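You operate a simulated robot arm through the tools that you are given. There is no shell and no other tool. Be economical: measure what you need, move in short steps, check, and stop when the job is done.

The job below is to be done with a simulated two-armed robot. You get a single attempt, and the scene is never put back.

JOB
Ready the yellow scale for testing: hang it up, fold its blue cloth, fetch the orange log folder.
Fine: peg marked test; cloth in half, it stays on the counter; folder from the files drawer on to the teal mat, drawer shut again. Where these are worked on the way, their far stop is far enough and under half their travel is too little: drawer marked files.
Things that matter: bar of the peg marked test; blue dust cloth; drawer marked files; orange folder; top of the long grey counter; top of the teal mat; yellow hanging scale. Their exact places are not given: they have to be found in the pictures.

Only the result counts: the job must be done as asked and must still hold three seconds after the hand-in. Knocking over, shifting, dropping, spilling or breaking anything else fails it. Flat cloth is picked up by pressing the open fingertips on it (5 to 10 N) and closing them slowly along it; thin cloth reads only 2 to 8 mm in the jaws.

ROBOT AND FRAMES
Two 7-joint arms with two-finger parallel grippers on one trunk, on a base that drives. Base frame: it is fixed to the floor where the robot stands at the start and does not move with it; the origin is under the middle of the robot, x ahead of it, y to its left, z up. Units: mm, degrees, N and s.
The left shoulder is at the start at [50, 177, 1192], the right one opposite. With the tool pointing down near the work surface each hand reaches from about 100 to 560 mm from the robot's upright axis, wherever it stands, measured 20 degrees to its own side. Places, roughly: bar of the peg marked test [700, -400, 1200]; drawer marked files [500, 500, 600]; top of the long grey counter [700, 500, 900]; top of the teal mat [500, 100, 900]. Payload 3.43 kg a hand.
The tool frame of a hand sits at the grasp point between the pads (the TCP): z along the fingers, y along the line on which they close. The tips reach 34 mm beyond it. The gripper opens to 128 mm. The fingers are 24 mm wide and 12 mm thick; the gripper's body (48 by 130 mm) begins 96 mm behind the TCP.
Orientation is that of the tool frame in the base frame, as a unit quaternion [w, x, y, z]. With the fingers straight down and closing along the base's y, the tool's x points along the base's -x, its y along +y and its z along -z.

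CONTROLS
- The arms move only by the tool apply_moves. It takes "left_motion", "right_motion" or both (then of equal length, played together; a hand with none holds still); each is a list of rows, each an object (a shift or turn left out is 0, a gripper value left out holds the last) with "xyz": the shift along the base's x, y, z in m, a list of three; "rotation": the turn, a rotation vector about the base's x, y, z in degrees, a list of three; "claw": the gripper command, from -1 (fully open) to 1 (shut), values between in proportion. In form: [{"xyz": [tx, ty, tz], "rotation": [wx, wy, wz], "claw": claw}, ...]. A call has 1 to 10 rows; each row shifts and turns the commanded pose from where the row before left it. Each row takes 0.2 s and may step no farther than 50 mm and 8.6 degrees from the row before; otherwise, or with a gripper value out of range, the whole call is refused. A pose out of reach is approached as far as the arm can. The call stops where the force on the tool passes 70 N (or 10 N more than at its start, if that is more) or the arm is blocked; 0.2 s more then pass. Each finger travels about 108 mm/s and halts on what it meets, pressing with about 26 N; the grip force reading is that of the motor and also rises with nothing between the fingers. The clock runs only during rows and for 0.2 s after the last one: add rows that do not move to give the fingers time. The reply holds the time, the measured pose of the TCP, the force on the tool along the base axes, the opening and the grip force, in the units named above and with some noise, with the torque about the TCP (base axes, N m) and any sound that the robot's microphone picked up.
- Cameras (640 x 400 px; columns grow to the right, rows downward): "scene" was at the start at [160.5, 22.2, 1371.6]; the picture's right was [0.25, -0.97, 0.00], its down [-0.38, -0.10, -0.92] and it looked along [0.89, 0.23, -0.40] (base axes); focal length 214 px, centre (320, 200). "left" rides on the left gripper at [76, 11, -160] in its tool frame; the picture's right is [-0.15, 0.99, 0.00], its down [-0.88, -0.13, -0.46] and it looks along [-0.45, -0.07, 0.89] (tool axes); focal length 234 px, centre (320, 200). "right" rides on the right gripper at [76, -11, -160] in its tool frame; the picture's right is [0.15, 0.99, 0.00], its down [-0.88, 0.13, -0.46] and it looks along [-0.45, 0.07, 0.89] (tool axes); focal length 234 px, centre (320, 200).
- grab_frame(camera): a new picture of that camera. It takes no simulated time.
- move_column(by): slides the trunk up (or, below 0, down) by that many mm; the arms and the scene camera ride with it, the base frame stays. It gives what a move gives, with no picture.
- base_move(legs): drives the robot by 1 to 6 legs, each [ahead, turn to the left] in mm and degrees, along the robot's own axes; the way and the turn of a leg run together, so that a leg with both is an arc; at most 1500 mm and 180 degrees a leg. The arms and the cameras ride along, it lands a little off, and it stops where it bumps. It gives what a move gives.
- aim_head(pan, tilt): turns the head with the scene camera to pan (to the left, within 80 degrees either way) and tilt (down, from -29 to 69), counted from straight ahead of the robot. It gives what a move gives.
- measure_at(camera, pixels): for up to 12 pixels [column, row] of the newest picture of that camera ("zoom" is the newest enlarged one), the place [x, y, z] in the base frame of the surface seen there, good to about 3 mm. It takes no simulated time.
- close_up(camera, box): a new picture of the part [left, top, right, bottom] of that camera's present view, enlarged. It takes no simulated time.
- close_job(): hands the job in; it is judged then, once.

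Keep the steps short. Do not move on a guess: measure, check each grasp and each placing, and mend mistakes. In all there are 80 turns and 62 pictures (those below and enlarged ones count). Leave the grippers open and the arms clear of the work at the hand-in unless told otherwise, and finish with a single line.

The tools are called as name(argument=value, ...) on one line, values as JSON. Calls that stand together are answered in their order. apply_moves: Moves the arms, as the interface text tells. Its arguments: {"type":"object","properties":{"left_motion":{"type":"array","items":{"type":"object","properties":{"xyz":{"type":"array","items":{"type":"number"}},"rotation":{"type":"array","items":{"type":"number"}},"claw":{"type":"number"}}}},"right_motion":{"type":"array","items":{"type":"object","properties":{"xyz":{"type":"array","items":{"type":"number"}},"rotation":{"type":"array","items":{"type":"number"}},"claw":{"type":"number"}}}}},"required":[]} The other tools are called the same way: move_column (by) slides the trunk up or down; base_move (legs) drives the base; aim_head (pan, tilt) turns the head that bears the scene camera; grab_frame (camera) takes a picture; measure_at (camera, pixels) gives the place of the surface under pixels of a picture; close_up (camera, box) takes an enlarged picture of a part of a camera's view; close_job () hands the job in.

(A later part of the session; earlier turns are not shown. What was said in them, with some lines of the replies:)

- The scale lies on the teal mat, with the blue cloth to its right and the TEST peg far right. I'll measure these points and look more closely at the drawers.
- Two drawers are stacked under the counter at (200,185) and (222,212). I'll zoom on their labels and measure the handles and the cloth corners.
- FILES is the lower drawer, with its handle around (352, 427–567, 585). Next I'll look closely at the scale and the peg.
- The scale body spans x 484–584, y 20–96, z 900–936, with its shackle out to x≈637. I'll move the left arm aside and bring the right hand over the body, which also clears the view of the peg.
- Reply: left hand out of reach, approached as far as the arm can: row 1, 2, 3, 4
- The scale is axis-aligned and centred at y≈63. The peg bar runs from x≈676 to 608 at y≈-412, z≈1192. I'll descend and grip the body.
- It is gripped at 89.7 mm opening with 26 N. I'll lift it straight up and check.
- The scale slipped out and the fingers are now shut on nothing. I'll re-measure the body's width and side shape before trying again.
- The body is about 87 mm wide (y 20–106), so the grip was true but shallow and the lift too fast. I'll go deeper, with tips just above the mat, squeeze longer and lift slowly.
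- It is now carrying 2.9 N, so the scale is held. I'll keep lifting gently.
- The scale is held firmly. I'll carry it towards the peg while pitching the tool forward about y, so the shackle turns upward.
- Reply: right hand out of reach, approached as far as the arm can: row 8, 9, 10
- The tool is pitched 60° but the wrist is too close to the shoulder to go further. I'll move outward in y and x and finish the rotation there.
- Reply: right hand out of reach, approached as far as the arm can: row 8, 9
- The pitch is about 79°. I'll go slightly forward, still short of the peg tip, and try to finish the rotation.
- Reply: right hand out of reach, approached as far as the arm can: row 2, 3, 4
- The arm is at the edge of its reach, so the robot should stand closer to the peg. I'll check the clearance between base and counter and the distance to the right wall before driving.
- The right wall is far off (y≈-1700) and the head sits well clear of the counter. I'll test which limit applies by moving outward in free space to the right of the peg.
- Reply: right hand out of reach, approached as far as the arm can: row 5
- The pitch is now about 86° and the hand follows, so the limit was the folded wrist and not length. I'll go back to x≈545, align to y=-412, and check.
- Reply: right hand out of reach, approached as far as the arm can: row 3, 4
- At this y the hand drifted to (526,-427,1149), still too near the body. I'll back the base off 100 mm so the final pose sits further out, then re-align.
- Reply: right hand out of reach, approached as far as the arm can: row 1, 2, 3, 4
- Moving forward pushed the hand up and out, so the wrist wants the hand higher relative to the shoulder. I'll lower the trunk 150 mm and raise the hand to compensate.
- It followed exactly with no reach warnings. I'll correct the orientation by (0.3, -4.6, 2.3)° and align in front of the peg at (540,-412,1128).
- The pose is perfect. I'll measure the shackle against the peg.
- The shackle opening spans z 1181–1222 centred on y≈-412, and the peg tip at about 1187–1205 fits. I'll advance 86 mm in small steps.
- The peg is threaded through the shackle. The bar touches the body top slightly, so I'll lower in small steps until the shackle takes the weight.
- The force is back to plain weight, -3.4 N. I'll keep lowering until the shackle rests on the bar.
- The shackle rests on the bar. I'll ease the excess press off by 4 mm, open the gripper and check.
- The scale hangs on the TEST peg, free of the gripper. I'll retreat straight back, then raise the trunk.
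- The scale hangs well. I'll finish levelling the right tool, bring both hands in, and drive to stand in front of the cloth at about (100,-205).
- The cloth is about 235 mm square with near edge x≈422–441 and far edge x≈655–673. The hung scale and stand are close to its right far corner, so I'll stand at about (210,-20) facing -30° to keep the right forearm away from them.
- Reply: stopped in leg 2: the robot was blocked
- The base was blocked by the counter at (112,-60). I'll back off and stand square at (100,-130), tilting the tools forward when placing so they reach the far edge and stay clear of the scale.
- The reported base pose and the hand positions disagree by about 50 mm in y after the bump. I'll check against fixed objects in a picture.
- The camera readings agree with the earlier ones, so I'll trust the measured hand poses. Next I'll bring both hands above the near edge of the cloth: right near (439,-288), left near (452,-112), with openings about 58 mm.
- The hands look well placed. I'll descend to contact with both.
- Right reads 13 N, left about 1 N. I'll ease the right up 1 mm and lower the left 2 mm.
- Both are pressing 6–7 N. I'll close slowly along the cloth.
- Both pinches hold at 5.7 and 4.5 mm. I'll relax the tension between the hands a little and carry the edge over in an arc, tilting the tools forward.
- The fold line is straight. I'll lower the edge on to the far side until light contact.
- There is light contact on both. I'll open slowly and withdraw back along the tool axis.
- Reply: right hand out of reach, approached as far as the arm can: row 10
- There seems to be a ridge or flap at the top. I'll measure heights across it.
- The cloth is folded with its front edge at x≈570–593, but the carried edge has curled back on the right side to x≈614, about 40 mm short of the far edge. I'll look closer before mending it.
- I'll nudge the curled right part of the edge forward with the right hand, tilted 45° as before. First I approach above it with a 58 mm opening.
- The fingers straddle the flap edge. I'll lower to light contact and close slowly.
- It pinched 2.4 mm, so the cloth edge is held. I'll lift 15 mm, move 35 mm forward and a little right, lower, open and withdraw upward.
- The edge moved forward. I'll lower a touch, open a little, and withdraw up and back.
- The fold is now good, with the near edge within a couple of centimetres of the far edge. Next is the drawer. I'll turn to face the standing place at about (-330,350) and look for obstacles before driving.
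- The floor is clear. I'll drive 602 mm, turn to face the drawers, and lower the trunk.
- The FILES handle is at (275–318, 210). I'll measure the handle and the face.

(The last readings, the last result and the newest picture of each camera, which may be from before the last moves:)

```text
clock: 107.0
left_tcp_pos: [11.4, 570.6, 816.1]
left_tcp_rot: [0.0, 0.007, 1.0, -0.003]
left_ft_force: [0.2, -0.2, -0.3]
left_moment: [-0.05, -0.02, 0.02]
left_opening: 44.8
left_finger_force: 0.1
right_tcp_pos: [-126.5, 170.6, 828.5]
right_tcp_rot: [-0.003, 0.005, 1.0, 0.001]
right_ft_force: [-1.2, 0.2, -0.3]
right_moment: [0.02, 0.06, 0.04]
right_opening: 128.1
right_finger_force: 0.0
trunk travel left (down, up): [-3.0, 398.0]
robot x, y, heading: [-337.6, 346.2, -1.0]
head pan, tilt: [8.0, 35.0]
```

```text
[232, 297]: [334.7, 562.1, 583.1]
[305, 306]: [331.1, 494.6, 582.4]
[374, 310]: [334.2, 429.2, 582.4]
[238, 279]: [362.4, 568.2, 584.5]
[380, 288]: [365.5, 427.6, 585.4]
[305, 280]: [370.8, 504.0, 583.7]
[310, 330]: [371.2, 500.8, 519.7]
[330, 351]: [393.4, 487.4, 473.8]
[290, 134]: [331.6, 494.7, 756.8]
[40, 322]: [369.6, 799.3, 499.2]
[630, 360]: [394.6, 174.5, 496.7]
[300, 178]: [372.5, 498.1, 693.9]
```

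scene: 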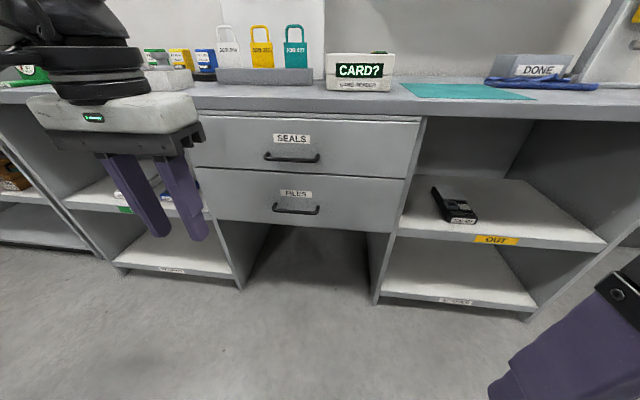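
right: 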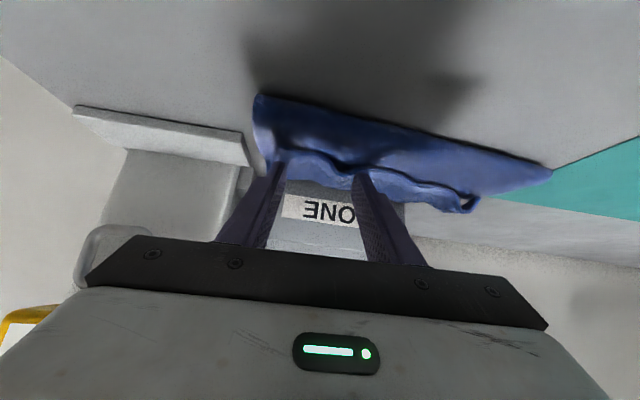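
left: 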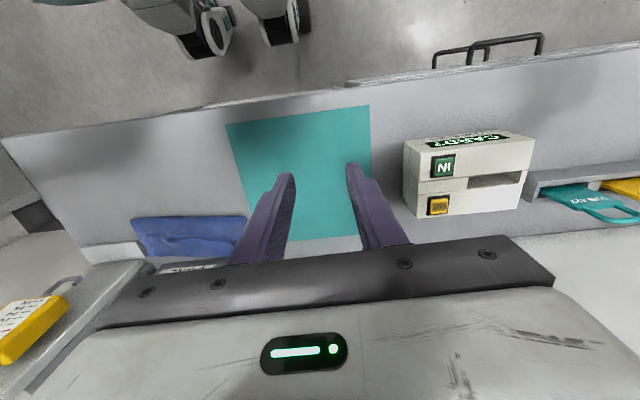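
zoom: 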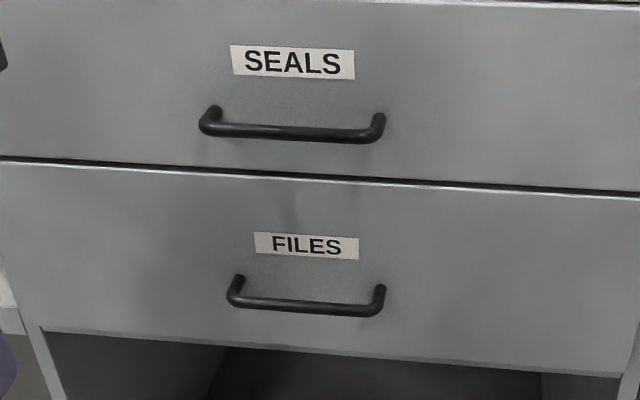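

The bar is at x≈336, y 429–562, z 583, with 30 mm of clearance to the face. I'll bring the left hand in front and yaw it 90°, so that after pitching forward it closes vertically.

apply_moves(left_motion=[{"xyz": [0.015, -0.0074, -0.015], "rotation": [0, 0, 8.5], "claw": 0.0}, {"xyz": [0.015, -0.0074, -0.015], "rotation": [0, 0, 8.5]}, {"xyz": [0.015, -0.0074, -0.015], "rotation": [0, 0, 8.5]}, {"xyz": [0.015, -0.0074, -0.015], "rotation": [0, 0, 8.5]}, {"xyz": [0.015, -0.0074, -0.015], "rotation": [0, 0, 8.5]}, {"xyz": [0.015, -0.0074, -0.015], "rotation": [0, 0, 8.5]}, {"xyz": [0.015, -0.0074, -0.015], "rotation": [0, 0, 8.5]}, {"xyz": [0.015, -0.0074, -0.015], "rotation": [0, 0, 8.5]}, {"xyz": [0.015, -0.0074, -0.015], "rotation": [0, 0, 8.5]}, {"xyz": [0.015, -0.0074, -0.015], "rotation": [0, 0, 8.5]}])

apply_moves(left_motion=[{"rotation": [0, 0, 4]}, {"rotation": [0, -8.5, 0]}, {"rotation": [0, -8.5, 0]}, {"rotation": [0, -8.5, 0]}, {"rotation": [0, -8.5, 0]}, {"rotation": [0, -8.5, 0], "xyz": [0.01, 0, -0.01]}, {"rotation": [0, -8.5, 0], "xyz": [0.01, 0, -0.01]}, {"rotation": [0, -8.5, 0], "xyz": [0.01, 0, -0.015]}, {"rotation": [0, -8.5, 0], "xyz": [0.01, 0, -0.015]}, {}])

```text
clock: 109.2
left_tcp_pos: [162.3, 496.9, 667.6]
left_tcp_rot: [0.002, -0.672, 0.741, -0.003]
left_ft_force: [-0.4, -1.1, 0.2]
left_moment: [0.01, 0.0, 0.01]
left_opening: 64.1
left_finger_force: 0.1
right_tcp_pos: [-127.3, 170.7, 828.7]
right_tcp_rot: [-0.002, 0.004, 1.0, 0.001]
right_ft_force: [0.8, 0.2, -0.4]
right_moment: [-0.03, -0.02, 0.01]
right_opening: 127.8
right_finger_force: 0.1
trunk travel left (down, up): [-3.0, 398.0]
robot x, y, heading: [-335.1, 347.3, -0.9]
head pan, tilt: [8.0, 35.0]
```

```text
clock: 111.4
left_tcp_pos: [191.1, 485.8, 627.6]
left_tcp_rot: [0.358, -0.596, 0.621, -0.362]
left_ft_force: [1.1, 0.3, -0.5]
left_moment: [0.01, -0.03, -0.01]
left_opening: 63.9
left_finger_force: 0.1
left hand out of reach, approached as far as the arm can: row 9
right_tcp_pos: [-127.2, 172.5, 829.3]
right_tcp_rot: [-0.002, 0.004, 1.0, 0.001]
right_ft_force: [-0.5, -0.4, 0.1]
right_moment: [0.01, -0.03, -0.04]
right_opening: 127.6
right_finger_force: 0.1
trunk travel left (down, up): [-3.0, 398.0]
robot x, y, heading: [-333.7, 350.0, -1.2]
head pan, tilt: [8.0, 35.0]
```

The tool points about 29° below horizontal, which is enough. I'll narrow the opening to 36 mm and approach the bar along the tool axis.

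apply_moves(left_motion=[{"xyz": [0.03, 0.005, 0.002], "claw": 0.44}, {"xyz": [0.026, 0.005, 0.002]}, {"xyz": [0.025, 0, -0.0135]}, {"xyz": [0.025, 0, -0.0135]}, {"xyz": [0.02, 0, -0.0115]}, {}])

close_up(camera="scene", box=[200, 140, 360, 260])

```text
clock: 112.8
left_tcp_pos: [318.1, 496.1, 591.1]
left_tcp_rot: [0.358, -0.596, 0.622, -0.36]
left_ft_force: [-0.5, 0.0, -0.3]
left_moment: [0.01, 0.0, -0.02]
left_opening: 35.6
left_finger_force: 0.1
right_tcp_pos: [-127.1, 171.1, 829.4]
right_tcp_rot: [-0.002, 0.004, 1.0, 0.001]
right_ft_force: [-0.4, 0.1, 0.1]
right_moment: [-0.01, -0.01, -0.02]
right_opening: 128.2
right_finger_force: 0.1
trunk travel left (down, up): [-3.0, 398.0]
robot x, y, heading: [-336.3, 351.6, -1.2]
head pan, tilt: [8.0, 35.0]
```

```text
3.33 times, centred on (280, 200) of scene
```

zoom: 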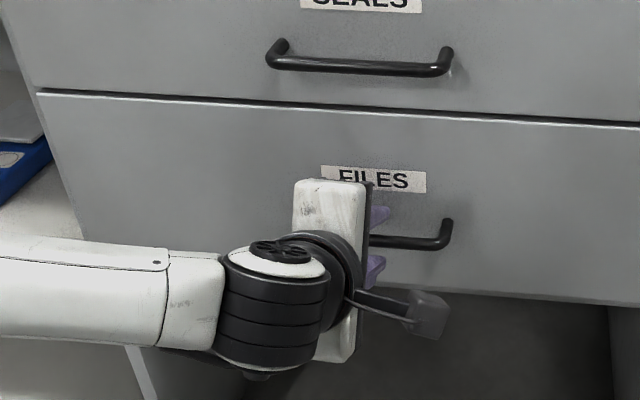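

The fingers straddle the bar. I'll close on it and begin a slow pull.

apply_moves(left_motion=[{"claw": 0.7}, {"claw": 1.0}, {"claw": 1.0}, {}, {"xyz": [-0.01, 0, 0]}, {"xyz": [-0.015, 0, 0]}, {"xyz": [-0.015, 0, 0]}, {}])

```text
clock: 114.6
left_tcp_pos: [275.9, 496.1, 590.4]
left_tcp_rot: [0.356, -0.597, 0.622, -0.36]
left_ft_force: [-0.4, -3.4, -16.3]
left_moment: [-0.88, 0.3, 0.65]
left_opening: 11.8
left_finger_force: 44.8
right_tcp_pos: [-126.9, 171.9, 828.7]
right_tcp_rot: [-0.004, 0.004, 1.0, 0.001]
right_ft_force: [0.1, -0.1, -0.4]
right_moment: [-0.01, -0.02, -0.01]
right_opening: 128.4
right_finger_force: 0.1
trunk travel left (down, up): [-3.0, 398.0]
robot x, y, heading: [-335.3, 348.3, -0.6]
head pan, tilt: [8.0, 35.0]
```

The bar is held at 11.8 mm and the drawer follows. I'll relieve the 16 N downward load by 3 mm and pull further by backing the base.

apply_moves(left_motion=[{"xyz": [0, 0, -0.003]}, {}])

base_move(legs=[[-180, 0]])

grab_frame(camera="scene")

```text
clock: 115.2
left_tcp_pos: [278.6, 495.4, 589.5]
left_tcp_rot: [0.358, -0.597, 0.621, -0.361]
left_ft_force: [-0.7, -1.8, -11.3]
left_moment: [-1.23, 0.15, 0.1]
left_opening: 12.0
left_finger_force: 44.8
right_tcp_pos: [-126.3, 172.6, 830.1]
right_tcp_rot: [-0.003, 0.004, 1.0, 0.002]
right_ft_force: [-0.2, 0.1, -0.5]
right_moment: [0.01, 0.0, 0.02]
right_opening: 128.0
right_finger_force: 0.2
trunk travel left (down, up): [-3.0, 398.0]
robot x, y, heading: [-333.5, 349.3, -0.8]
head pan, tilt: [8.0, 35.0]
```

```text
clock: 116.7
left_tcp_pos: [102.2, 495.6, 588.5]
left_tcp_rot: [0.356, -0.595, 0.623, -0.362]
left_ft_force: [-0.1, -21.3, -7.9]
left_moment: [-0.82, 0.17, 0.76]
left_opening: 12.1
left_finger_force: 45.5
right_tcp_pos: [-302.0, 173.6, 829.4]
right_tcp_rot: [-0.003, 0.004, 1.0, 0.002]
right_ft_force: [0.1, 0.6, -1.0]
right_moment: [-0.04, 0.0, -0.03]
right_opening: 127.9
right_finger_force: 0.1
trunk travel left (down, up): [-3.0, 398.0]
robot x, y, heading: [-511.9, 348.5, -0.9]
head pan, tilt: [8.0, 35.0]
```

```text
14 pictures are left
```

scene: 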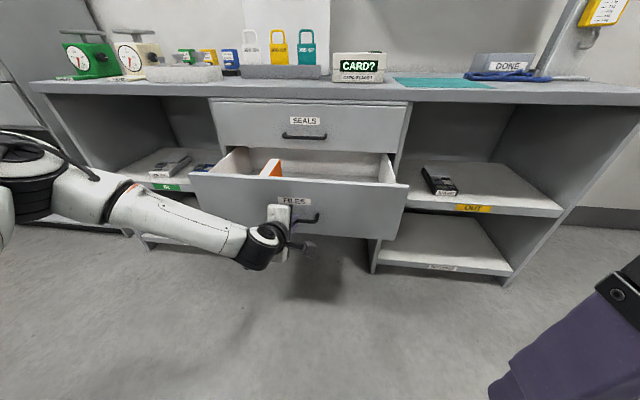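

The drawer is open about 215 mm and the orange folder shows at (270,168). I'll pull further.

base_move(legs=[[-100, 0]])

close_up(camera="scene", box=[170, 110, 430, 270])

```text
clock: 117.8
left_tcp_pos: [45.7, 495.8, 590.6]
left_tcp_rot: [0.355, -0.598, 0.62, -0.363]
left_ft_force: [0.1, -1.6, 2.7]
left_moment: [-1.04, -0.07, 0.62]
left_opening: 11.8
left_finger_force: 44.9
right_tcp_pos: [-361.6, 175.3, 830.5]
right_tcp_rot: [-0.001, 0.006, 1.0, 0.002]
right_ft_force: [-1.4, 0.6, 0.5]
right_moment: [0.01, 0.02, -0.02]
right_opening: 128.0
right_finger_force: 0.2
trunk travel left (down, up): [-3.0, 398.0]
robot x, y, heading: [-569.7, 348.1, -1.4]
head pan, tilt: [8.0, 35.0]
stopped in leg 1: the robot was blocked; the commanded pose is now the measured one
```

```text
2.46 times, centred on (300, 190) of scene
```

zoom: 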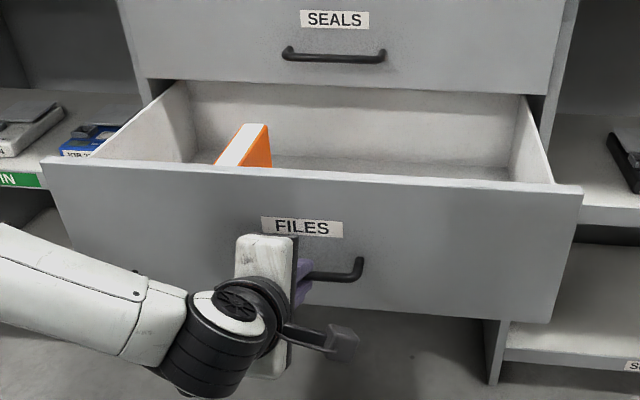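

The drawer hit its far stop, about 272 mm open. The folder stands upright inside, so I'll measure it.

measure_at(camera="zoom", pixels=[[246, 125], [265, 126], [220, 162], [247, 165], [235, 148], [255, 155], [268, 163], [300, 180], [150, 160], [330, 160], [520, 150], [240, 167]])

apply_moves(left_motion=[{"claw": 0.6}, {"claw": 0.4}, {}, {"xyz": [-0.025, 0, 0.0135]}, {"xyz": [-0.025, 0, 0.0135]}, {"xyz": [-0.035, 0, 0.02]}, {"xyz": [0, 0, 0.045]}, {"xyz": [0, 0, 0.045]}, {"xyz": [0, 0, 0.045]}, {"xyz": [0, 0, 0.045]}])

```text
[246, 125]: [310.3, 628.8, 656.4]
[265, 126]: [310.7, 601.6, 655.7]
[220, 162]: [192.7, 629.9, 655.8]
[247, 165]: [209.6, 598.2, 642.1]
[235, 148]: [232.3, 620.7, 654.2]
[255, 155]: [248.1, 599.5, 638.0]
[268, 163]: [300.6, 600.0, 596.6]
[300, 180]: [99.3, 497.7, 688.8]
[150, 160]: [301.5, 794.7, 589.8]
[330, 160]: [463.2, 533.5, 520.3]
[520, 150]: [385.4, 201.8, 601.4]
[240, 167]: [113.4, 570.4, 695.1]
```

```text
clock: 120.0
left_tcp_pos: [-38.7, 495.4, 812.8]
left_tcp_rot: [0.354, -0.598, 0.623, -0.361]
left_ft_force: [-0.4, -0.2, -0.3]
left_moment: [-0.01, 0.03, 0.01]
left_opening: 38.4
left_finger_force: 0.1
right_tcp_pos: [-360.4, 173.1, 830.2]
right_tcp_rot: [-0.001, 0.006, 1.0, 0.002]
right_ft_force: [0.1, 0.4, -0.3]
right_moment: [0.01, 0.02, 0.01]
right_opening: 128.0
right_finger_force: 0.0
trunk travel left (down, up): [-3.0, 398.0]
robot x, y, heading: [-566.5, 350.2, -1.6]
head pan, tilt: [8.0, 35.0]
```

The folder stands at y 600–630 with its top at z 656 and x up to 310. I'll restore the left tool to pointing down and retract, then drive closer.

apply_moves(left_motion=[{"rotation": [0, 7.6, 0], "xyz": [-0.02, 0.005, 0]}, {"rotation": [0, 7.6, 0], "xyz": [-0.02, 0.005, 0]}, {"rotation": [0, 7.6, 0], "xyz": [-0.02, 0.005, 0]}, {"rotation": [0, 7.6, 0], "xyz": [-0.02, 0.005, 0]}, {"rotation": [0, 7.6, 0], "xyz": [-0.02, 0.005, 0]}, {"rotation": [0, 7.6, 0], "xyz": [-0.02, 0.005, 0]}, {"rotation": [0, 7.6, 0], "xyz": [-0.02, 0.005, 0]}, {"rotation": [0, 7.8, 0], "xyz": [-0.02, 0.005, 0]}, {"rotation": [0, 0, -8.5]}, {"rotation": [0, 0, -8.5]}])

apply_moves(left_motion=[{"rotation": [0, 0, -8.5], "claw": -1}, {"rotation": [0, 0, -8.5]}, {"rotation": [0, 0, -8.5]}, {"rotation": [0, 0, -8.5]}, {"rotation": [0, 0, -8.5]}, {"rotation": [0, 0, -8.5]}, {"rotation": [0, 0, -8.5]}, {"rotation": [0, 0, -8.5]}, {"rotation": [0, 0, -3.5]}, {}])

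move_column(by=100)

base_move(legs=[[0, 18.5], [350, 0], [0, -17]])

aim_head(pan=15, tilt=45)

grab_frame(camera="scene")

```text
clock: 122.2
left_tcp_pos: [-199.5, 536.7, 816.2]
left_tcp_rot: [-0.012, -0.584, 0.811, -0.006]
left_ft_force: [-0.5, -0.2, -0.1]
left_moment: [0.0, -0.01, 0.03]
left_opening: 38.3
left_finger_force: 0.1
right_tcp_pos: [-361.3, 172.8, 830.7]
right_tcp_rot: [-0.001, 0.006, 1.0, 0.001]
right_ft_force: [-0.1, 0.3, -0.4]
right_moment: [0.01, 0.0, 0.0]
right_opening: 128.2
right_finger_force: 0.0
trunk travel left (down, up): [-3.0, 398.0]
robot x, y, heading: [-566.0, 347.8, -1.4]
head pan, tilt: [8.0, 35.0]
```

```text
clock: 124.4
left_tcp_pos: [-199.7, 535.4, 816.2]
left_tcp_rot: [-0.012, -0.001, 1.0, 0.001]
left_ft_force: [-0.8, -0.8, -0.2]
left_moment: [0.02, -0.01, -0.01]
left_opening: 128.2
left_finger_force: 0.1
right_tcp_pos: [-361.3, 172.3, 830.3]
right_tcp_rot: [-0.001, 0.006, 1.0, 0.002]
right_ft_force: [0.2, -0.1, -0.5]
right_moment: [-0.02, 0.02, 0.03]
right_opening: 128.1
right_finger_force: 0.0
trunk travel left (down, up): [-3.0, 398.0]
robot x, y, heading: [-566.0, 350.1, -1.5]
head pan, tilt: [8.0, 35.0]
```

```text
clock: 125.7
left_tcp_pos: [-199.0, 535.5, 915.3]
left_tcp_rot: [-0.012, 0.0, 1.0, 0.001]
left_ft_force: [0.4, 0.8, 0.4]
left_moment: [-0.01, 0.0, 0.0]
left_opening: 128.3
left_finger_force: 0.0
right_tcp_pos: [-360.0, 173.8, 929.5]
right_tcp_rot: [-0.001, 0.006, 1.0, 0.001]
right_ft_force: [-0.8, -0.1, 0.4]
right_moment: [0.0, 0.0, 0.01]
right_opening: 128.1
right_finger_force: 0.1
trunk travel left (down, up): [-103.0, 298.0]
robot x, y, heading: [-571.2, 351.9, -1.5]
head pan, tilt: [8.0, 35.0]
```

```text
clock: 129.9
left_tcp_pos: [124.5, 643.9, 915.8]
left_tcp_rot: [-0.012, -0.01, 1.0, 0.001]
left_ft_force: [-0.2, -0.3, -0.2]
left_moment: [-0.01, 0.02, 0.04]
left_opening: 128.1
left_finger_force: 0.0
right_tcp_pos: [-30.1, 277.2, 930.6]
right_tcp_rot: [-0.001, -0.004, 1.0, 0.002]
right_ft_force: [0.7, 0.4, 0.1]
right_moment: [0.02, 0.0, 0.03]
right_opening: 127.9
right_finger_force: 0.1
trunk travel left (down, up): [-103.0, 298.0]
robot x, y, heading: [-242.0, 451.4, -0.3]
head pan, tilt: [8.0, 35.0]
```

```text
clock: 130.7
left_tcp_pos: [124.9, 643.7, 915.0]
left_tcp_rot: [-0.011, -0.009, 1.0, 0.0]
left_ft_force: [0.3, -0.4, -0.4]
left_moment: [-0.03, 0.01, 0.0]
left_opening: 128.0
left_finger_force: 0.1
right_tcp_pos: [-30.0, 277.7, 930.4]
right_tcp_rot: [-0.001, -0.004, 1.0, 0.001]
right_ft_force: [0.4, 0.8, 0.0]
right_moment: [-0.02, -0.01, -0.01]
right_opening: 127.8
right_finger_force: 0.1
trunk travel left (down, up): [-103.0, 298.0]
robot x, y, heading: [-239.1, 452.2, -0.3]
head pan, tilt: [15.0, 45.0]
```

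```text
12 pictures are left
```

scene: 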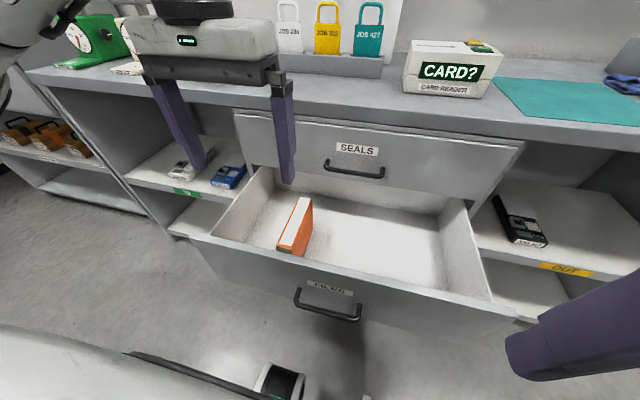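

measure_at(camera="scene", pixels=[[301, 199], [311, 201], [280, 245], [300, 252], [290, 225], [292, 254], [310, 215], [340, 240], [265, 250]])

close_up(camera="scene", box=[240, 170, 360, 280])

```text
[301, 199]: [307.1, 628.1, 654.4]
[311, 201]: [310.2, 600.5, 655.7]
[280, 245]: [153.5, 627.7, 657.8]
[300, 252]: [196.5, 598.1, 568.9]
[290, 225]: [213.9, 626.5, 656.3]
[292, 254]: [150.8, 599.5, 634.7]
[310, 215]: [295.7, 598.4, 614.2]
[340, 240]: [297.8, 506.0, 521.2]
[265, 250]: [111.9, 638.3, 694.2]
```

```text
3.64 times, centred on (300, 225) of scene
```

zoom: 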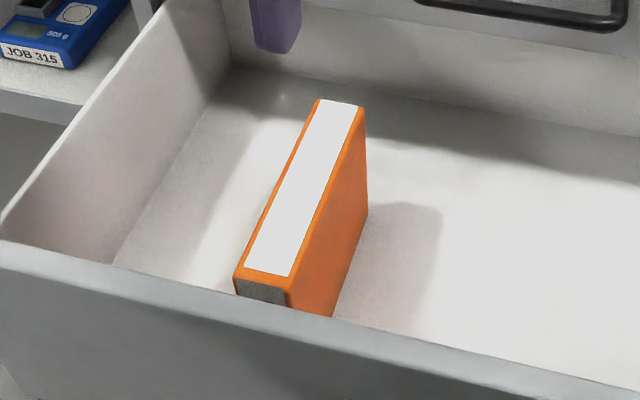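

The folder spans x 150–310, y 599–629, z 520–656. I'll go over its middle, descend to z 640 and close on the spine.

apply_moves(left_motion=[{"xyz": [0.035, -0.01, -0.02]}, {"xyz": [0.035, -0.01, -0.02]}, {"xyz": [0.035, -0.01, -0.02]}, {"xyz": [0, 0, -0.045]}, {"xyz": [0, 0, -0.045]}, {"xyz": [0, 0, -0.045]}, {"xyz": [0, 0, -0.045]}, {"xyz": [0, 0, -0.035]}, {}])

apply_moves(left_motion=[{"claw": -0.4}, {"claw": 0.2}, {"claw": 0.6}, {"claw": 1.0}, {"claw": 1.0}, {"claw": 1.0}, {"xyz": [0, 0, 0.004]}, {"xyz": [0, 0, 0.006]}, {}])

```text
clock: 132.7
left_tcp_pos: [231.1, 612.2, 641.7]
left_tcp_rot: [-0.012, -0.01, 1.0, 0.001]
left_ft_force: [0.7, 0.1, -0.9]
left_moment: [0.0, -0.02, -0.01]
left_opening: 127.9
left_finger_force: 0.1
right_tcp_pos: [-28.8, 277.2, 929.6]
right_tcp_rot: [-0.001, -0.003, 1.0, 0.002]
right_ft_force: [0.5, -0.3, 0.4]
right_moment: [-0.02, -0.01, 0.01]
right_opening: 128.2
right_finger_force: 0.0
trunk travel left (down, up): [-103.0, 298.0]
robot x, y, heading: [-236.4, 449.1, -0.2]
head pan, tilt: [15.0, 45.0]
```

```text
clock: 134.7
left_tcp_pos: [229.0, 612.8, 650.9]
left_tcp_rot: [-0.013, -0.01, 1.0, 0.001]
left_ft_force: [-1.1, -1.3, -4.2]
left_moment: [-0.01, 0.05, 0.0]
left_opening: 39.9
left_finger_force: 26.0
right_tcp_pos: [-28.7, 277.6, 930.3]
right_tcp_rot: [-0.001, -0.003, 1.0, 0.002]
right_ft_force: [-0.1, 0.1, 0.2]
right_moment: [-0.01, 0.0, 0.02]
right_opening: 128.1
right_finger_force: 0.1
trunk travel left (down, up): [-103.0, 298.0]
robot x, y, heading: [-240.0, 451.0, -0.3]
head pan, tilt: [15.0, 45.0]
```

The folder is held, with 4.2 N of weight. I'll lift it slowly out of the drawer, then raise the trunk.

apply_moves(left_motion=[{"xyz": [0, 0, 0.012]}, {"xyz": [0, 0, 0.02]}, {"xyz": [0, 0, 0.025]}, {"xyz": [0, 0, 0.025]}, {"xyz": [0, 0, 0.025]}, {"xyz": [0, 0, 0.025]}, {"xyz": [-0.01, 0, 0.025]}, {"xyz": [-0.01, 0, 0.025]}, {"xyz": [-0.01, 0, 0.02]}, {}])

move_column(by=260)

grab_frame(camera="left")

```text
clock: 136.9
left_tcp_pos: [200.1, 612.2, 853.9]
left_tcp_rot: [-0.012, -0.009, 1.0, 0.0]
left_ft_force: [0.1, 0.2, -3.1]
left_moment: [-0.04, 0.02, -0.01]
left_opening: 39.9
left_finger_force: 26.0
right_tcp_pos: [-29.4, 277.1, 930.4]
right_tcp_rot: [-0.001, -0.003, 1.0, 0.002]
right_ft_force: [0.0, -0.3, 0.2]
right_moment: [-0.01, 0.0, -0.03]
right_opening: 128.0
right_finger_force: 0.0
trunk travel left (down, up): [-103.0, 298.0]
robot x, y, heading: [-237.8, 453.4, -0.3]
head pan, tilt: [15.0, 45.0]
```

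```text
clock: 139.5
left_tcp_pos: [201.1, 612.2, 1113.3]
left_tcp_rot: [-0.012, -0.01, 1.0, 0.001]
left_ft_force: [0.2, 0.4, -3.7]
left_moment: [0.02, 0.0, 0.01]
left_opening: 39.9
left_finger_force: 26.1
right_tcp_pos: [-28.3, 278.5, 1191.3]
right_tcp_rot: [-0.001, -0.003, 1.0, 0.002]
right_ft_force: [0.7, -0.4, -0.3]
right_moment: [0.01, 0.0, -0.02]
right_opening: 127.9
right_finger_force: 0.1
trunk travel left (down, up): [-363.0, 38.0]
robot x, y, heading: [-240.1, 454.6, -0.4]
head pan, tilt: [15.0, 45.0]
```

```text
10 pictures are left
```

left: 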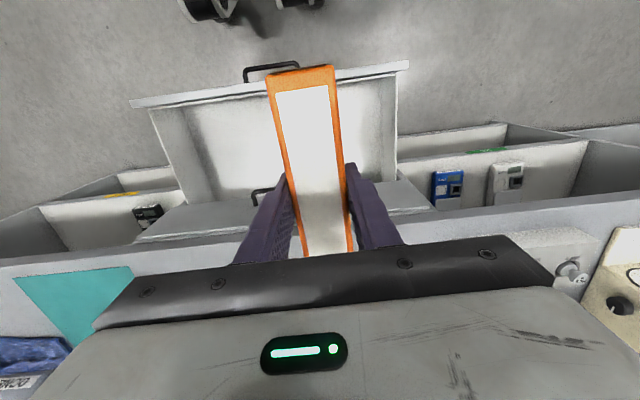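

The folder is held firmly. I'll drive around the open drawer to stand at about (45,-100) in front of the mat, in two stages.

base_move(legs=[[0, -89.6], [552, 0], [0, 90]])

base_move(legs=[[285, 0]])

aim_head(pan=10, tilt=45)

grab_frame(camera="scene")

```text
clock: 150.3
left_tcp_pos: [204.0, 69.6, 1112.5]
left_tcp_rot: [-0.012, -0.025, 1.0, 0.0]
left_ft_force: [0.6, -0.1, -3.1]
left_moment: [0.02, -0.01, 0.01]
left_opening: 39.9
left_finger_force: 26.2
right_tcp_pos: [-14.6, -271.8, 1190.0]
right_tcp_rot: [-0.001, -0.019, 1.0, 0.001]
right_ft_force: [-0.3, 0.1, -0.4]
right_moment: [-0.01, -0.01, 0.01]
right_opening: 128.3
right_finger_force: 0.1
trunk travel left (down, up): [-363.0, 38.0]
robot x, y, heading: [-229.3, -106.0, 1.3]
head pan, tilt: [15.0, 45.0]
```

```text
clock: 152.3
left_tcp_pos: [490.6, 75.2, 1112.2]
left_tcp_rot: [-0.013, -0.023, 1.0, 0.002]
left_ft_force: [1.0, -1.1, -3.7]
left_moment: [-0.04, 0.06, 0.01]
left_opening: 39.9
left_finger_force: 26.2
right_tcp_pos: [272.0, -265.3, 1189.0]
right_tcp_rot: [-0.001, -0.017, 1.0, 0.002]
right_ft_force: [0.2, 0.7, 0.4]
right_moment: [-0.02, 0.03, -0.01]
right_opening: 128.0
right_finger_force: 0.0
trunk travel left (down, up): [-363.0, 38.0]
robot x, y, heading: [51.7, -97.9, 1.3]
head pan, tilt: [15.0, 45.0]
```

```text
clock: 153.0
left_tcp_pos: [491.2, 76.6, 1112.8]
left_tcp_rot: [-0.012, -0.024, 1.0, 0.0]
left_ft_force: [0.2, -0.3, -3.2]
left_moment: [-0.01, 0.02, 0.0]
left_opening: 39.6
left_finger_force: 26.2
right_tcp_pos: [270.3, -264.7, 1189.9]
right_tcp_rot: [-0.001, -0.017, 1.0, 0.002]
right_ft_force: [0.7, 0.1, 0.6]
right_moment: [-0.01, 0.0, 0.03]
right_opening: 128.0
right_finger_force: 0.0
trunk travel left (down, up): [-363.0, 38.0]
robot x, y, heading: [53.4, -95.5, 1.1]
head pan, tilt: [10.0, 45.0]
```

```text
9 pictures are left
```

scene: 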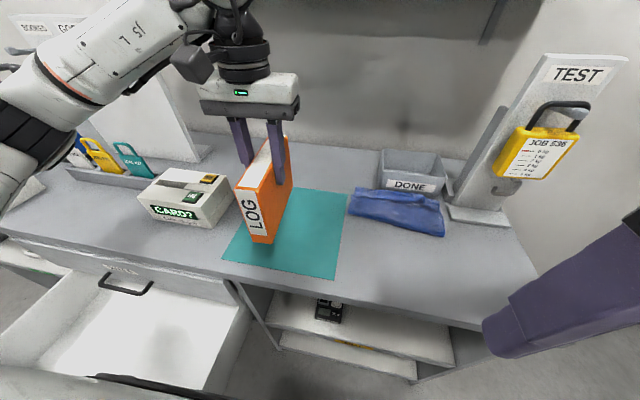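

The folder is over the mat area. I'll centre it at (535,55) and lower, slowing near contact.

apply_moves(left_motion=[{"xyz": [0.022, -0.01, -0.01]}, {"xyz": [0.022, -0.01, -0.02]}, {"xyz": [0, 0, -0.025]}, {"xyz": [0, 0, -0.02]}, {"xyz": [0, 0, -0.008]}, {"xyz": [0, 0, -0.003]}, {}])

apply_moves(left_motion=[{"xyz": [0, 0, -0.002]}, {"xyz": [0, 0, -0.002]}, {}])

```text
clock: 154.6
left_tcp_pos: [534.9, 55.8, 1025.9]
left_tcp_rot: [-0.012, -0.024, 1.0, 0.0]
left_ft_force: [0.1, -0.5, -2.8]
left_moment: [0.0, 0.05, 0.01]
left_opening: 39.7
left_finger_force: 26.3
right_tcp_pos: [271.5, -264.5, 1190.6]
right_tcp_rot: [-0.002, -0.018, 1.0, 0.001]
right_ft_force: [-0.4, -0.3, 0.2]
right_moment: [0.0, 0.0, 0.02]
right_opening: 128.1
right_finger_force: 0.0
trunk travel left (down, up): [-363.0, 38.0]
robot x, y, heading: [54.3, -94.9, 1.1]
head pan, tilt: [10.0, 45.0]
```

```text
clock: 155.4
left_tcp_pos: [535.4, 55.5, 1023.2]
left_tcp_rot: [-0.012, -0.023, 1.0, 0.0]
left_ft_force: [0.7, -0.1, -3.7]
left_moment: [0.04, 0.01, -0.04]
left_opening: 39.7
left_finger_force: 26.0
right_tcp_pos: [269.9, -264.6, 1191.0]
right_tcp_rot: [-0.002, -0.017, 1.0, 0.003]
right_ft_force: [0.7, 0.0, -0.5]
right_moment: [0.0, 0.03, 0.0]
right_opening: 127.8
right_finger_force: 0.0
trunk travel left (down, up): [-363.0, 38.0]
robot x, y, heading: [53.4, -100.0, 1.3]
head pan, tilt: [10.0, 45.0]
```

apply_moves(left_motion=[{"xyz": [0, 0, -0.002]}, {"xyz": [0, 0, -0.001]}, {}])

measure_at(camera="scene", pixels=[[250, 235], [262, 240]])

```text
clock: 156.2
left_tcp_pos: [534.6, 57.2, 1020.1]
left_tcp_rot: [-0.012, -0.024, 1.0, 0.0]
left_ft_force: [0.8, 1.4, 0.2]
left_moment: [-0.04, 0.08, 0.04]
left_opening: 39.8
left_finger_force: 25.8
right_tcp_pos: [271.0, -266.2, 1190.8]
right_tcp_rot: [-0.001, -0.017, 1.0, 0.002]
right_ft_force: [0.2, 0.3, -0.2]
right_moment: [0.01, -0.02, 0.0]
right_opening: 127.8
right_finger_force: 0.0
trunk travel left (down, up): [-363.0, 38.0]
robot x, y, heading: [58.3, -96.4, 1.0]
head pan, tilt: [10.0, 45.0]
```

```text
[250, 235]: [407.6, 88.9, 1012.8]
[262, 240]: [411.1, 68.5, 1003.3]
```

The weight is off at z 1020, so the folder stands on the mat. I'll press 1 mm more, open gently, rise straight up and look.

apply_moves(left_motion=[{"xyz": [0, 0, -0.001]}, {"claw": 0.3}, {"claw": 0.2}, {"claw": 0.0}, {"claw": -0.4}, {"xyz": [0, 0, 0.02]}, {"xyz": [0, 0, 0.04]}, {"xyz": [0, 0, 0.045]}, {"xyz": [0, 0, 0.045]}, {"xyz": [-0.03, 0, 0.03]}])

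grab_frame(camera="scene")

```text
clock: 158.4
left_tcp_pos: [504.9, 57.0, 1198.5]
left_tcp_rot: [-0.012, -0.024, 1.0, 0.002]
left_ft_force: [-0.6, -0.3, -0.3]
left_moment: [-0.01, -0.02, 0.03]
left_opening: 89.5
left_finger_force: 0.0
right_tcp_pos: [270.4, -267.0, 1190.1]
right_tcp_rot: [0.0, -0.017, 1.0, 0.002]
right_ft_force: [0.1, -0.6, 0.3]
right_moment: [-0.02, -0.01, 0.01]
right_opening: 128.1
right_finger_force: 0.0
trunk travel left (down, up): [-363.0, 38.0]
robot x, y, heading: [57.2, -100.4, 1.5]
head pan, tilt: [10.0, 45.0]
```

```text
8 pictures are left
```

scene: 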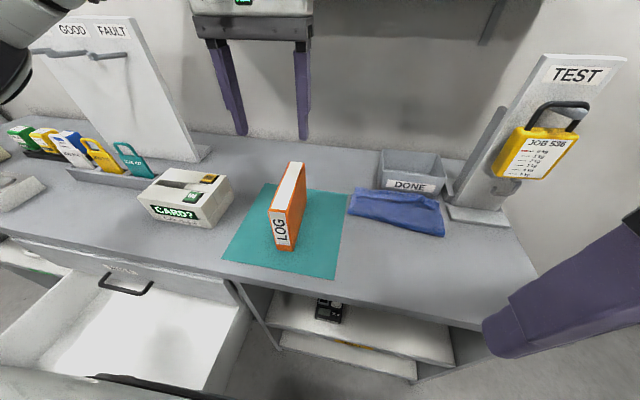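

The folder stands free on the mat. Next I'll shut the drawer: back off, drive round to about (-478,357) facing the drawers, and lower the trunk.

base_move(legs=[[-395, 0], [0, 105.2], [487, 0], [0, -106.5]])

move_column(by=-360)

```text
clock: 172.2
left_tcp_pos: [-30.3, 508.5, 1199.4]
left_tcp_rot: [-0.013, -0.029, 0.999, 0.0]
left_ft_force: [0.4, 0.1, -0.2]
left_moment: [0.0, 0.03, 0.01]
left_opening: 89.8
left_finger_force: 0.1
right_tcp_pos: [-261.7, 184.5, 1189.8]
right_tcp_rot: [-0.001, -0.024, 1.0, 0.001]
right_ft_force: [0.3, -1.1, 0.8]
right_moment: [-0.01, 0.03, 0.03]
right_opening: 128.2
right_finger_force: 0.1
trunk travel left (down, up): [-363.0, 38.0]
robot x, y, heading: [-479.8, 346.6, 2.1]
head pan, tilt: [10.0, 45.0]
```

```text
clock: 175.7
left_tcp_pos: [-30.4, 510.3, 839.1]
left_tcp_rot: [-0.013, -0.03, 0.999, 0.0]
left_ft_force: [0.5, -0.7, 1.0]
left_moment: [-0.01, 0.03, -0.01]
left_opening: 89.6
left_finger_force: 0.1
right_tcp_pos: [-261.6, 183.5, 828.7]
right_tcp_rot: [-0.001, -0.023, 1.0, 0.002]
right_ft_force: [0.5, 0.0, -0.6]
right_moment: [0.01, -0.02, -0.02]
right_opening: 128.1
right_finger_force: 0.0
trunk travel left (down, up): [-3.0, 398.0]
robot x, y, heading: [-479.7, 348.2, 1.8]
head pan, tilt: [10.0, 45.0]
```

apply_moves(left_motion=[{"xyz": [0.005, -0.002, -0.0195], "rotation": [0, -6, 0], "claw": 1}, {"xyz": [0.005, -0.002, -0.0195], "rotation": [0, -6, 0]}, {"xyz": [0.005, -0.002, -0.0195], "rotation": [0, -6, 0]}, {"xyz": [0.005, -0.002, -0.0195], "rotation": [0, -6, 0]}, {"xyz": [0.005, -0.002, -0.0195], "rotation": [0, -6, 0]}, {"xyz": [0.005, -0.002, -0.0195], "rotation": [0, -6, 0]}, {"xyz": [0.005, -0.002, -0.0195], "rotation": [0, -6, 0]}, {"xyz": [0.005, -0.002, -0.0195], "rotation": [0, -6, 0]}, {"xyz": [0.005, -0.002, -0.0195], "rotation": [0, -6, 0]}, {"xyz": [0.005, -0.002, -0.0195], "rotation": [0, -6, 0]}])

aim_head(pan=8, tilt=35)

grab_frame(camera="scene")

```text
clock: 177.9
left_tcp_pos: [21.0, 488.2, 643.9]
left_tcp_rot: [0.49, -0.027, 0.871, -0.014]
left_ft_force: [0.0, 0.4, -0.3]
left_moment: [0.0, -0.01, 0.01]
left_opening: 0.0
left_finger_force: 25.7
right_tcp_pos: [-262.1, 183.5, 829.7]
right_tcp_rot: [-0.001, -0.023, 1.0, 0.002]
right_ft_force: [0.5, -0.8, 0.0]
right_moment: [0.01, 0.01, -0.02]
right_opening: 128.2
right_finger_force: 0.0
trunk travel left (down, up): [-3.0, 398.0]
robot x, y, heading: [-474.3, 350.7, 1.6]
head pan, tilt: [10.0, 45.0]
```

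```text
clock: 178.6
left_tcp_pos: [19.5, 488.9, 643.5]
left_tcp_rot: [0.489, -0.026, 0.872, -0.015]
left_ft_force: [-0.1, 1.0, -0.8]
left_moment: [0.02, -0.01, -0.03]
left_opening: 0.1
left_finger_force: 25.9
right_tcp_pos: [-261.5, 183.9, 830.2]
right_tcp_rot: [-0.001, -0.024, 1.0, 0.001]
right_ft_force: [0.8, 0.4, 0.0]
right_moment: [0.0, -0.01, 0.0]
right_opening: 127.6
right_finger_force: 0.0
trunk travel left (down, up): [-3.0, 398.0]
robot x, y, heading: [-478.8, 348.5, 1.9]
head pan, tilt: [8.0, 35.0]
```

```text
7 pictures are left
```

scene: 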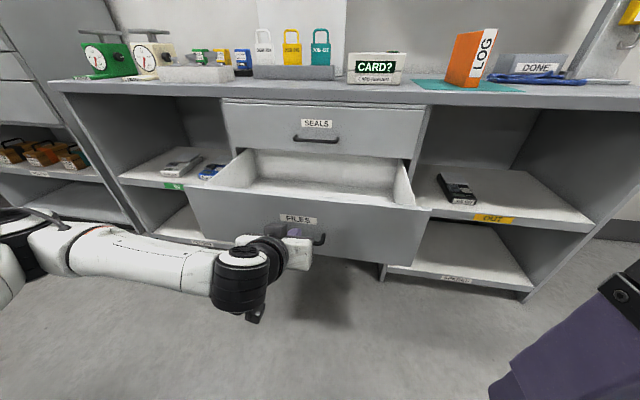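

The closed fingertips are about 40 mm from the drawer front, above the handle. I'll push by driving forward 250 mm, then check.

base_move(legs=[[250, -0.5]])

base_move(legs=[[45, 0]])

grab_frame(camera="scene")

```text
clock: 180.4
left_tcp_pos: [267.7, 493.1, 644.8]
left_tcp_rot: [0.489, -0.023, 0.872, -0.016]
left_ft_force: [-0.2, 0.0, -0.2]
left_moment: [0.0, -0.02, 0.03]
left_opening: 0.0
left_finger_force: 26.3
right_tcp_pos: [-16.9, 190.4, 830.7]
right_tcp_rot: [-0.001, -0.02, 1.0, 0.002]
right_ft_force: [-0.2, 0.2, -0.1]
right_moment: [-0.03, 0.02, -0.03]
right_opening: 128.1
right_finger_force: 0.0
trunk travel left (down, up): [-3.0, 398.0]
robot x, y, heading: [-234.0, 356.6, 1.4]
head pan, tilt: [8.0, 35.0]
```

```text
clock: 181.3
left_tcp_pos: [312.5, 494.8, 643.5]
left_tcp_rot: [0.488, -0.023, 0.872, -0.015]
left_ft_force: [-0.2, 0.0, -0.6]
left_moment: [-0.01, -0.02, 0.0]
left_opening: 0.0
left_finger_force: 25.5
right_tcp_pos: [28.2, 191.9, 830.4]
right_tcp_rot: [0.0, -0.02, 1.0, 0.003]
right_ft_force: [0.1, 0.3, -0.6]
right_moment: [-0.03, -0.02, 0.01]
right_opening: 128.1
right_finger_force: 0.1
trunk travel left (down, up): [-3.0, 398.0]
robot x, y, heading: [-187.2, 356.8, 1.6]
head pan, tilt: [8.0, 35.0]
```

```text
6 pictures are left
```

scene: 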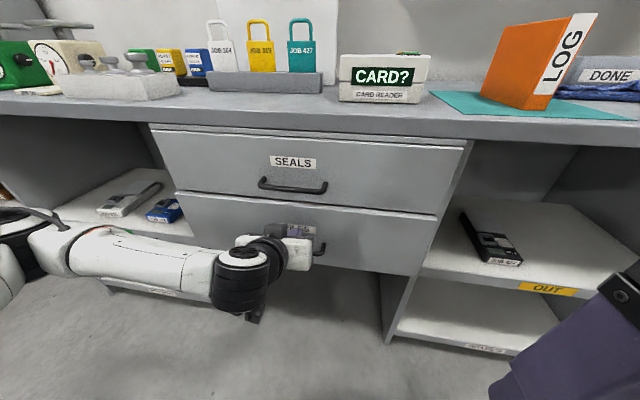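

The drawer is nearly shut. I'll push the last bit with the arm until it resists.

apply_moves(left_motion=[{"xyz": [0.008, 0, 0]}, {"xyz": [0.008, 0, 0]}, {"xyz": [0.006, 0, 0]}, {"xyz": [0.005, 0, 0]}, {}])

measure_at(camera="scene", pixels=[[250, 215], [360, 240], [250, 160], [400, 190]])

```text
clock: 182.5
left_tcp_pos: [335.3, 493.8, 645.5]
left_tcp_rot: [0.488, -0.023, 0.872, -0.015]
left_ft_force: [-52.2, 15.8, 11.9]
left_moment: [-0.2, -0.01, 0.56]
left_opening: 0.0
left_finger_force: 26.1
right_tcp_pos: [27.3, 191.8, 830.8]
right_tcp_rot: [0.001, -0.02, 1.0, 0.001]
right_ft_force: [0.3, -0.1, -0.3]
right_moment: [-0.01, -0.02, 0.0]
right_opening: 128.2
right_finger_force: 0.1
trunk travel left (down, up): [-3.0, 398.0]
robot x, y, heading: [-185.4, 356.9, 1.2]
head pan, tilt: [8.0, 35.0]
```

```text
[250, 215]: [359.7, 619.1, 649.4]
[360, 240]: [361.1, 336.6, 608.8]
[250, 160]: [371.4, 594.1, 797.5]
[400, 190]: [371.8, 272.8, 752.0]
```

It resists at 52 N, having had about 11 mm left. I'll back the hand off, open it, drive clear, and check that the FILES front is flush.

apply_moves(left_motion=[{"xyz": [-0.02, 0, 0]}, {"xyz": [-0.04, 0, 0.0]}, {"xyz": [-0.04, 0, 0.0], "claw": -1}, {"xyz": [0, 0, 0], "claw": -1}])

base_move(legs=[[-260, 0]])

grab_frame(camera="scene")

```text
clock: 183.5
left_tcp_pos: [246.4, 490.4, 640.2]
left_tcp_rot: [0.49, -0.023, 0.872, -0.016]
left_ft_force: [-0.3, -0.1, 0.9]
left_moment: [0.02, 0.02, 0.03]
left_opening: 124.4
left_finger_force: 0.1
left hand out of reach, approached as far as the arm can: row 3
right_tcp_pos: [29.1, 192.7, 830.9]
right_tcp_rot: [-0.001, -0.019, 1.0, 0.002]
right_ft_force: [-0.4, -0.5, -0.2]
right_moment: [0.04, 0.0, 0.02]
right_opening: 128.2
right_finger_force: 0.0
trunk travel left (down, up): [-3.0, 398.0]
robot x, y, heading: [-186.4, 360.6, 1.3]
head pan, tilt: [8.0, 35.0]
```

```text
clock: 185.4
left_tcp_pos: [-15.0, 484.7, 640.0]
left_tcp_rot: [0.489, -0.024, 0.872, -0.015]
left_ft_force: [0.7, -0.1, -0.7]
left_moment: [-0.01, 0.01, 0.01]
left_opening: 128.1
left_finger_force: 0.0
right_tcp_pos: [-232.8, 185.5, 830.0]
right_tcp_rot: [-0.001, -0.022, 1.0, 0.003]
right_ft_force: [0.7, 0.0, 0.6]
right_moment: [-0.01, 0.0, 0.0]
right_opening: 128.2
right_finger_force: 0.1
trunk travel left (down, up): [-3.0, 398.0]
robot x, y, heading: [-450.1, 351.4, 1.4]
head pan, tilt: [8.0, 35.0]
```

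```text
5 pictures are left
```

scene: 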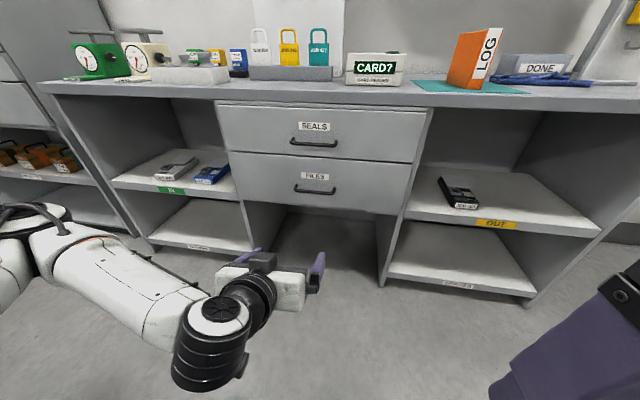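

measure_at(camera="scene", pixels=[[270, 175], [370, 190], [270, 130], [370, 145], [315, 192], [310, 143]])

aim_head(pan=-25, tilt=15)

close_up(camera="scene", box=[180, 80, 460, 260])

```text
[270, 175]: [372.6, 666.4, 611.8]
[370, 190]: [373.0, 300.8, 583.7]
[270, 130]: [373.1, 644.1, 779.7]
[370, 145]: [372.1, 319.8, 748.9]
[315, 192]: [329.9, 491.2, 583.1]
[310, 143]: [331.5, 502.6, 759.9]
```

```text
clock: 186.4
left_tcp_pos: [-15.9, 484.4, 640.8]
left_tcp_rot: [0.489, -0.025, 0.872, -0.015]
left_ft_force: [0.3, -0.3, -0.2]
left_moment: [0.01, -0.01, -0.01]
left_opening: 127.9
left_finger_force: 0.2
right_tcp_pos: [-232.3, 185.4, 831.2]
right_tcp_rot: [-0.001, -0.022, 1.0, 0.002]
right_ft_force: [-0.5, -0.8, -0.8]
right_moment: [0.02, -0.02, -0.02]
right_opening: 128.0
right_finger_force: 0.0
trunk travel left (down, up): [-3.0, 398.0]
robot x, y, heading: [-449.8, 347.9, 1.7]
head pan, tilt: [-25.0, 15.0]
```

```text
2.22 times, centred on (320, 170) of scene
5 turns are left
```

zoom: 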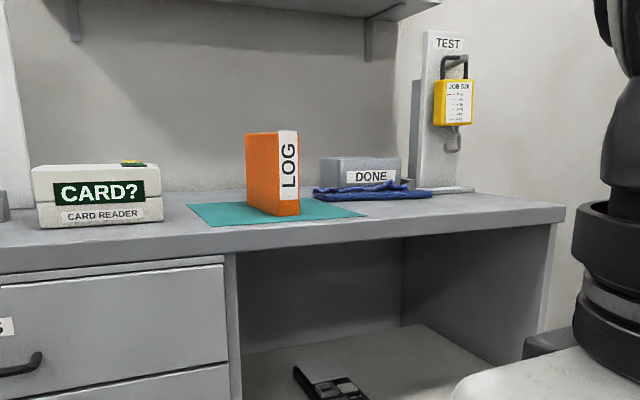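

The drawer is flush at x≈372. The folder is upright on the mat, the cloth is folded on the counter, and the scale hangs on the TEST peg. The grippers are open and clear, so I'm handing in.

close_job()

```text
The job is handed in.
```

The job is handed in: the scale hangs on the TEST peg, the blue cloth is folded in half on the counter with its edges a couple of centimetres off flush, the orange folder stands on the teal mat, and the FILES drawer is shut.
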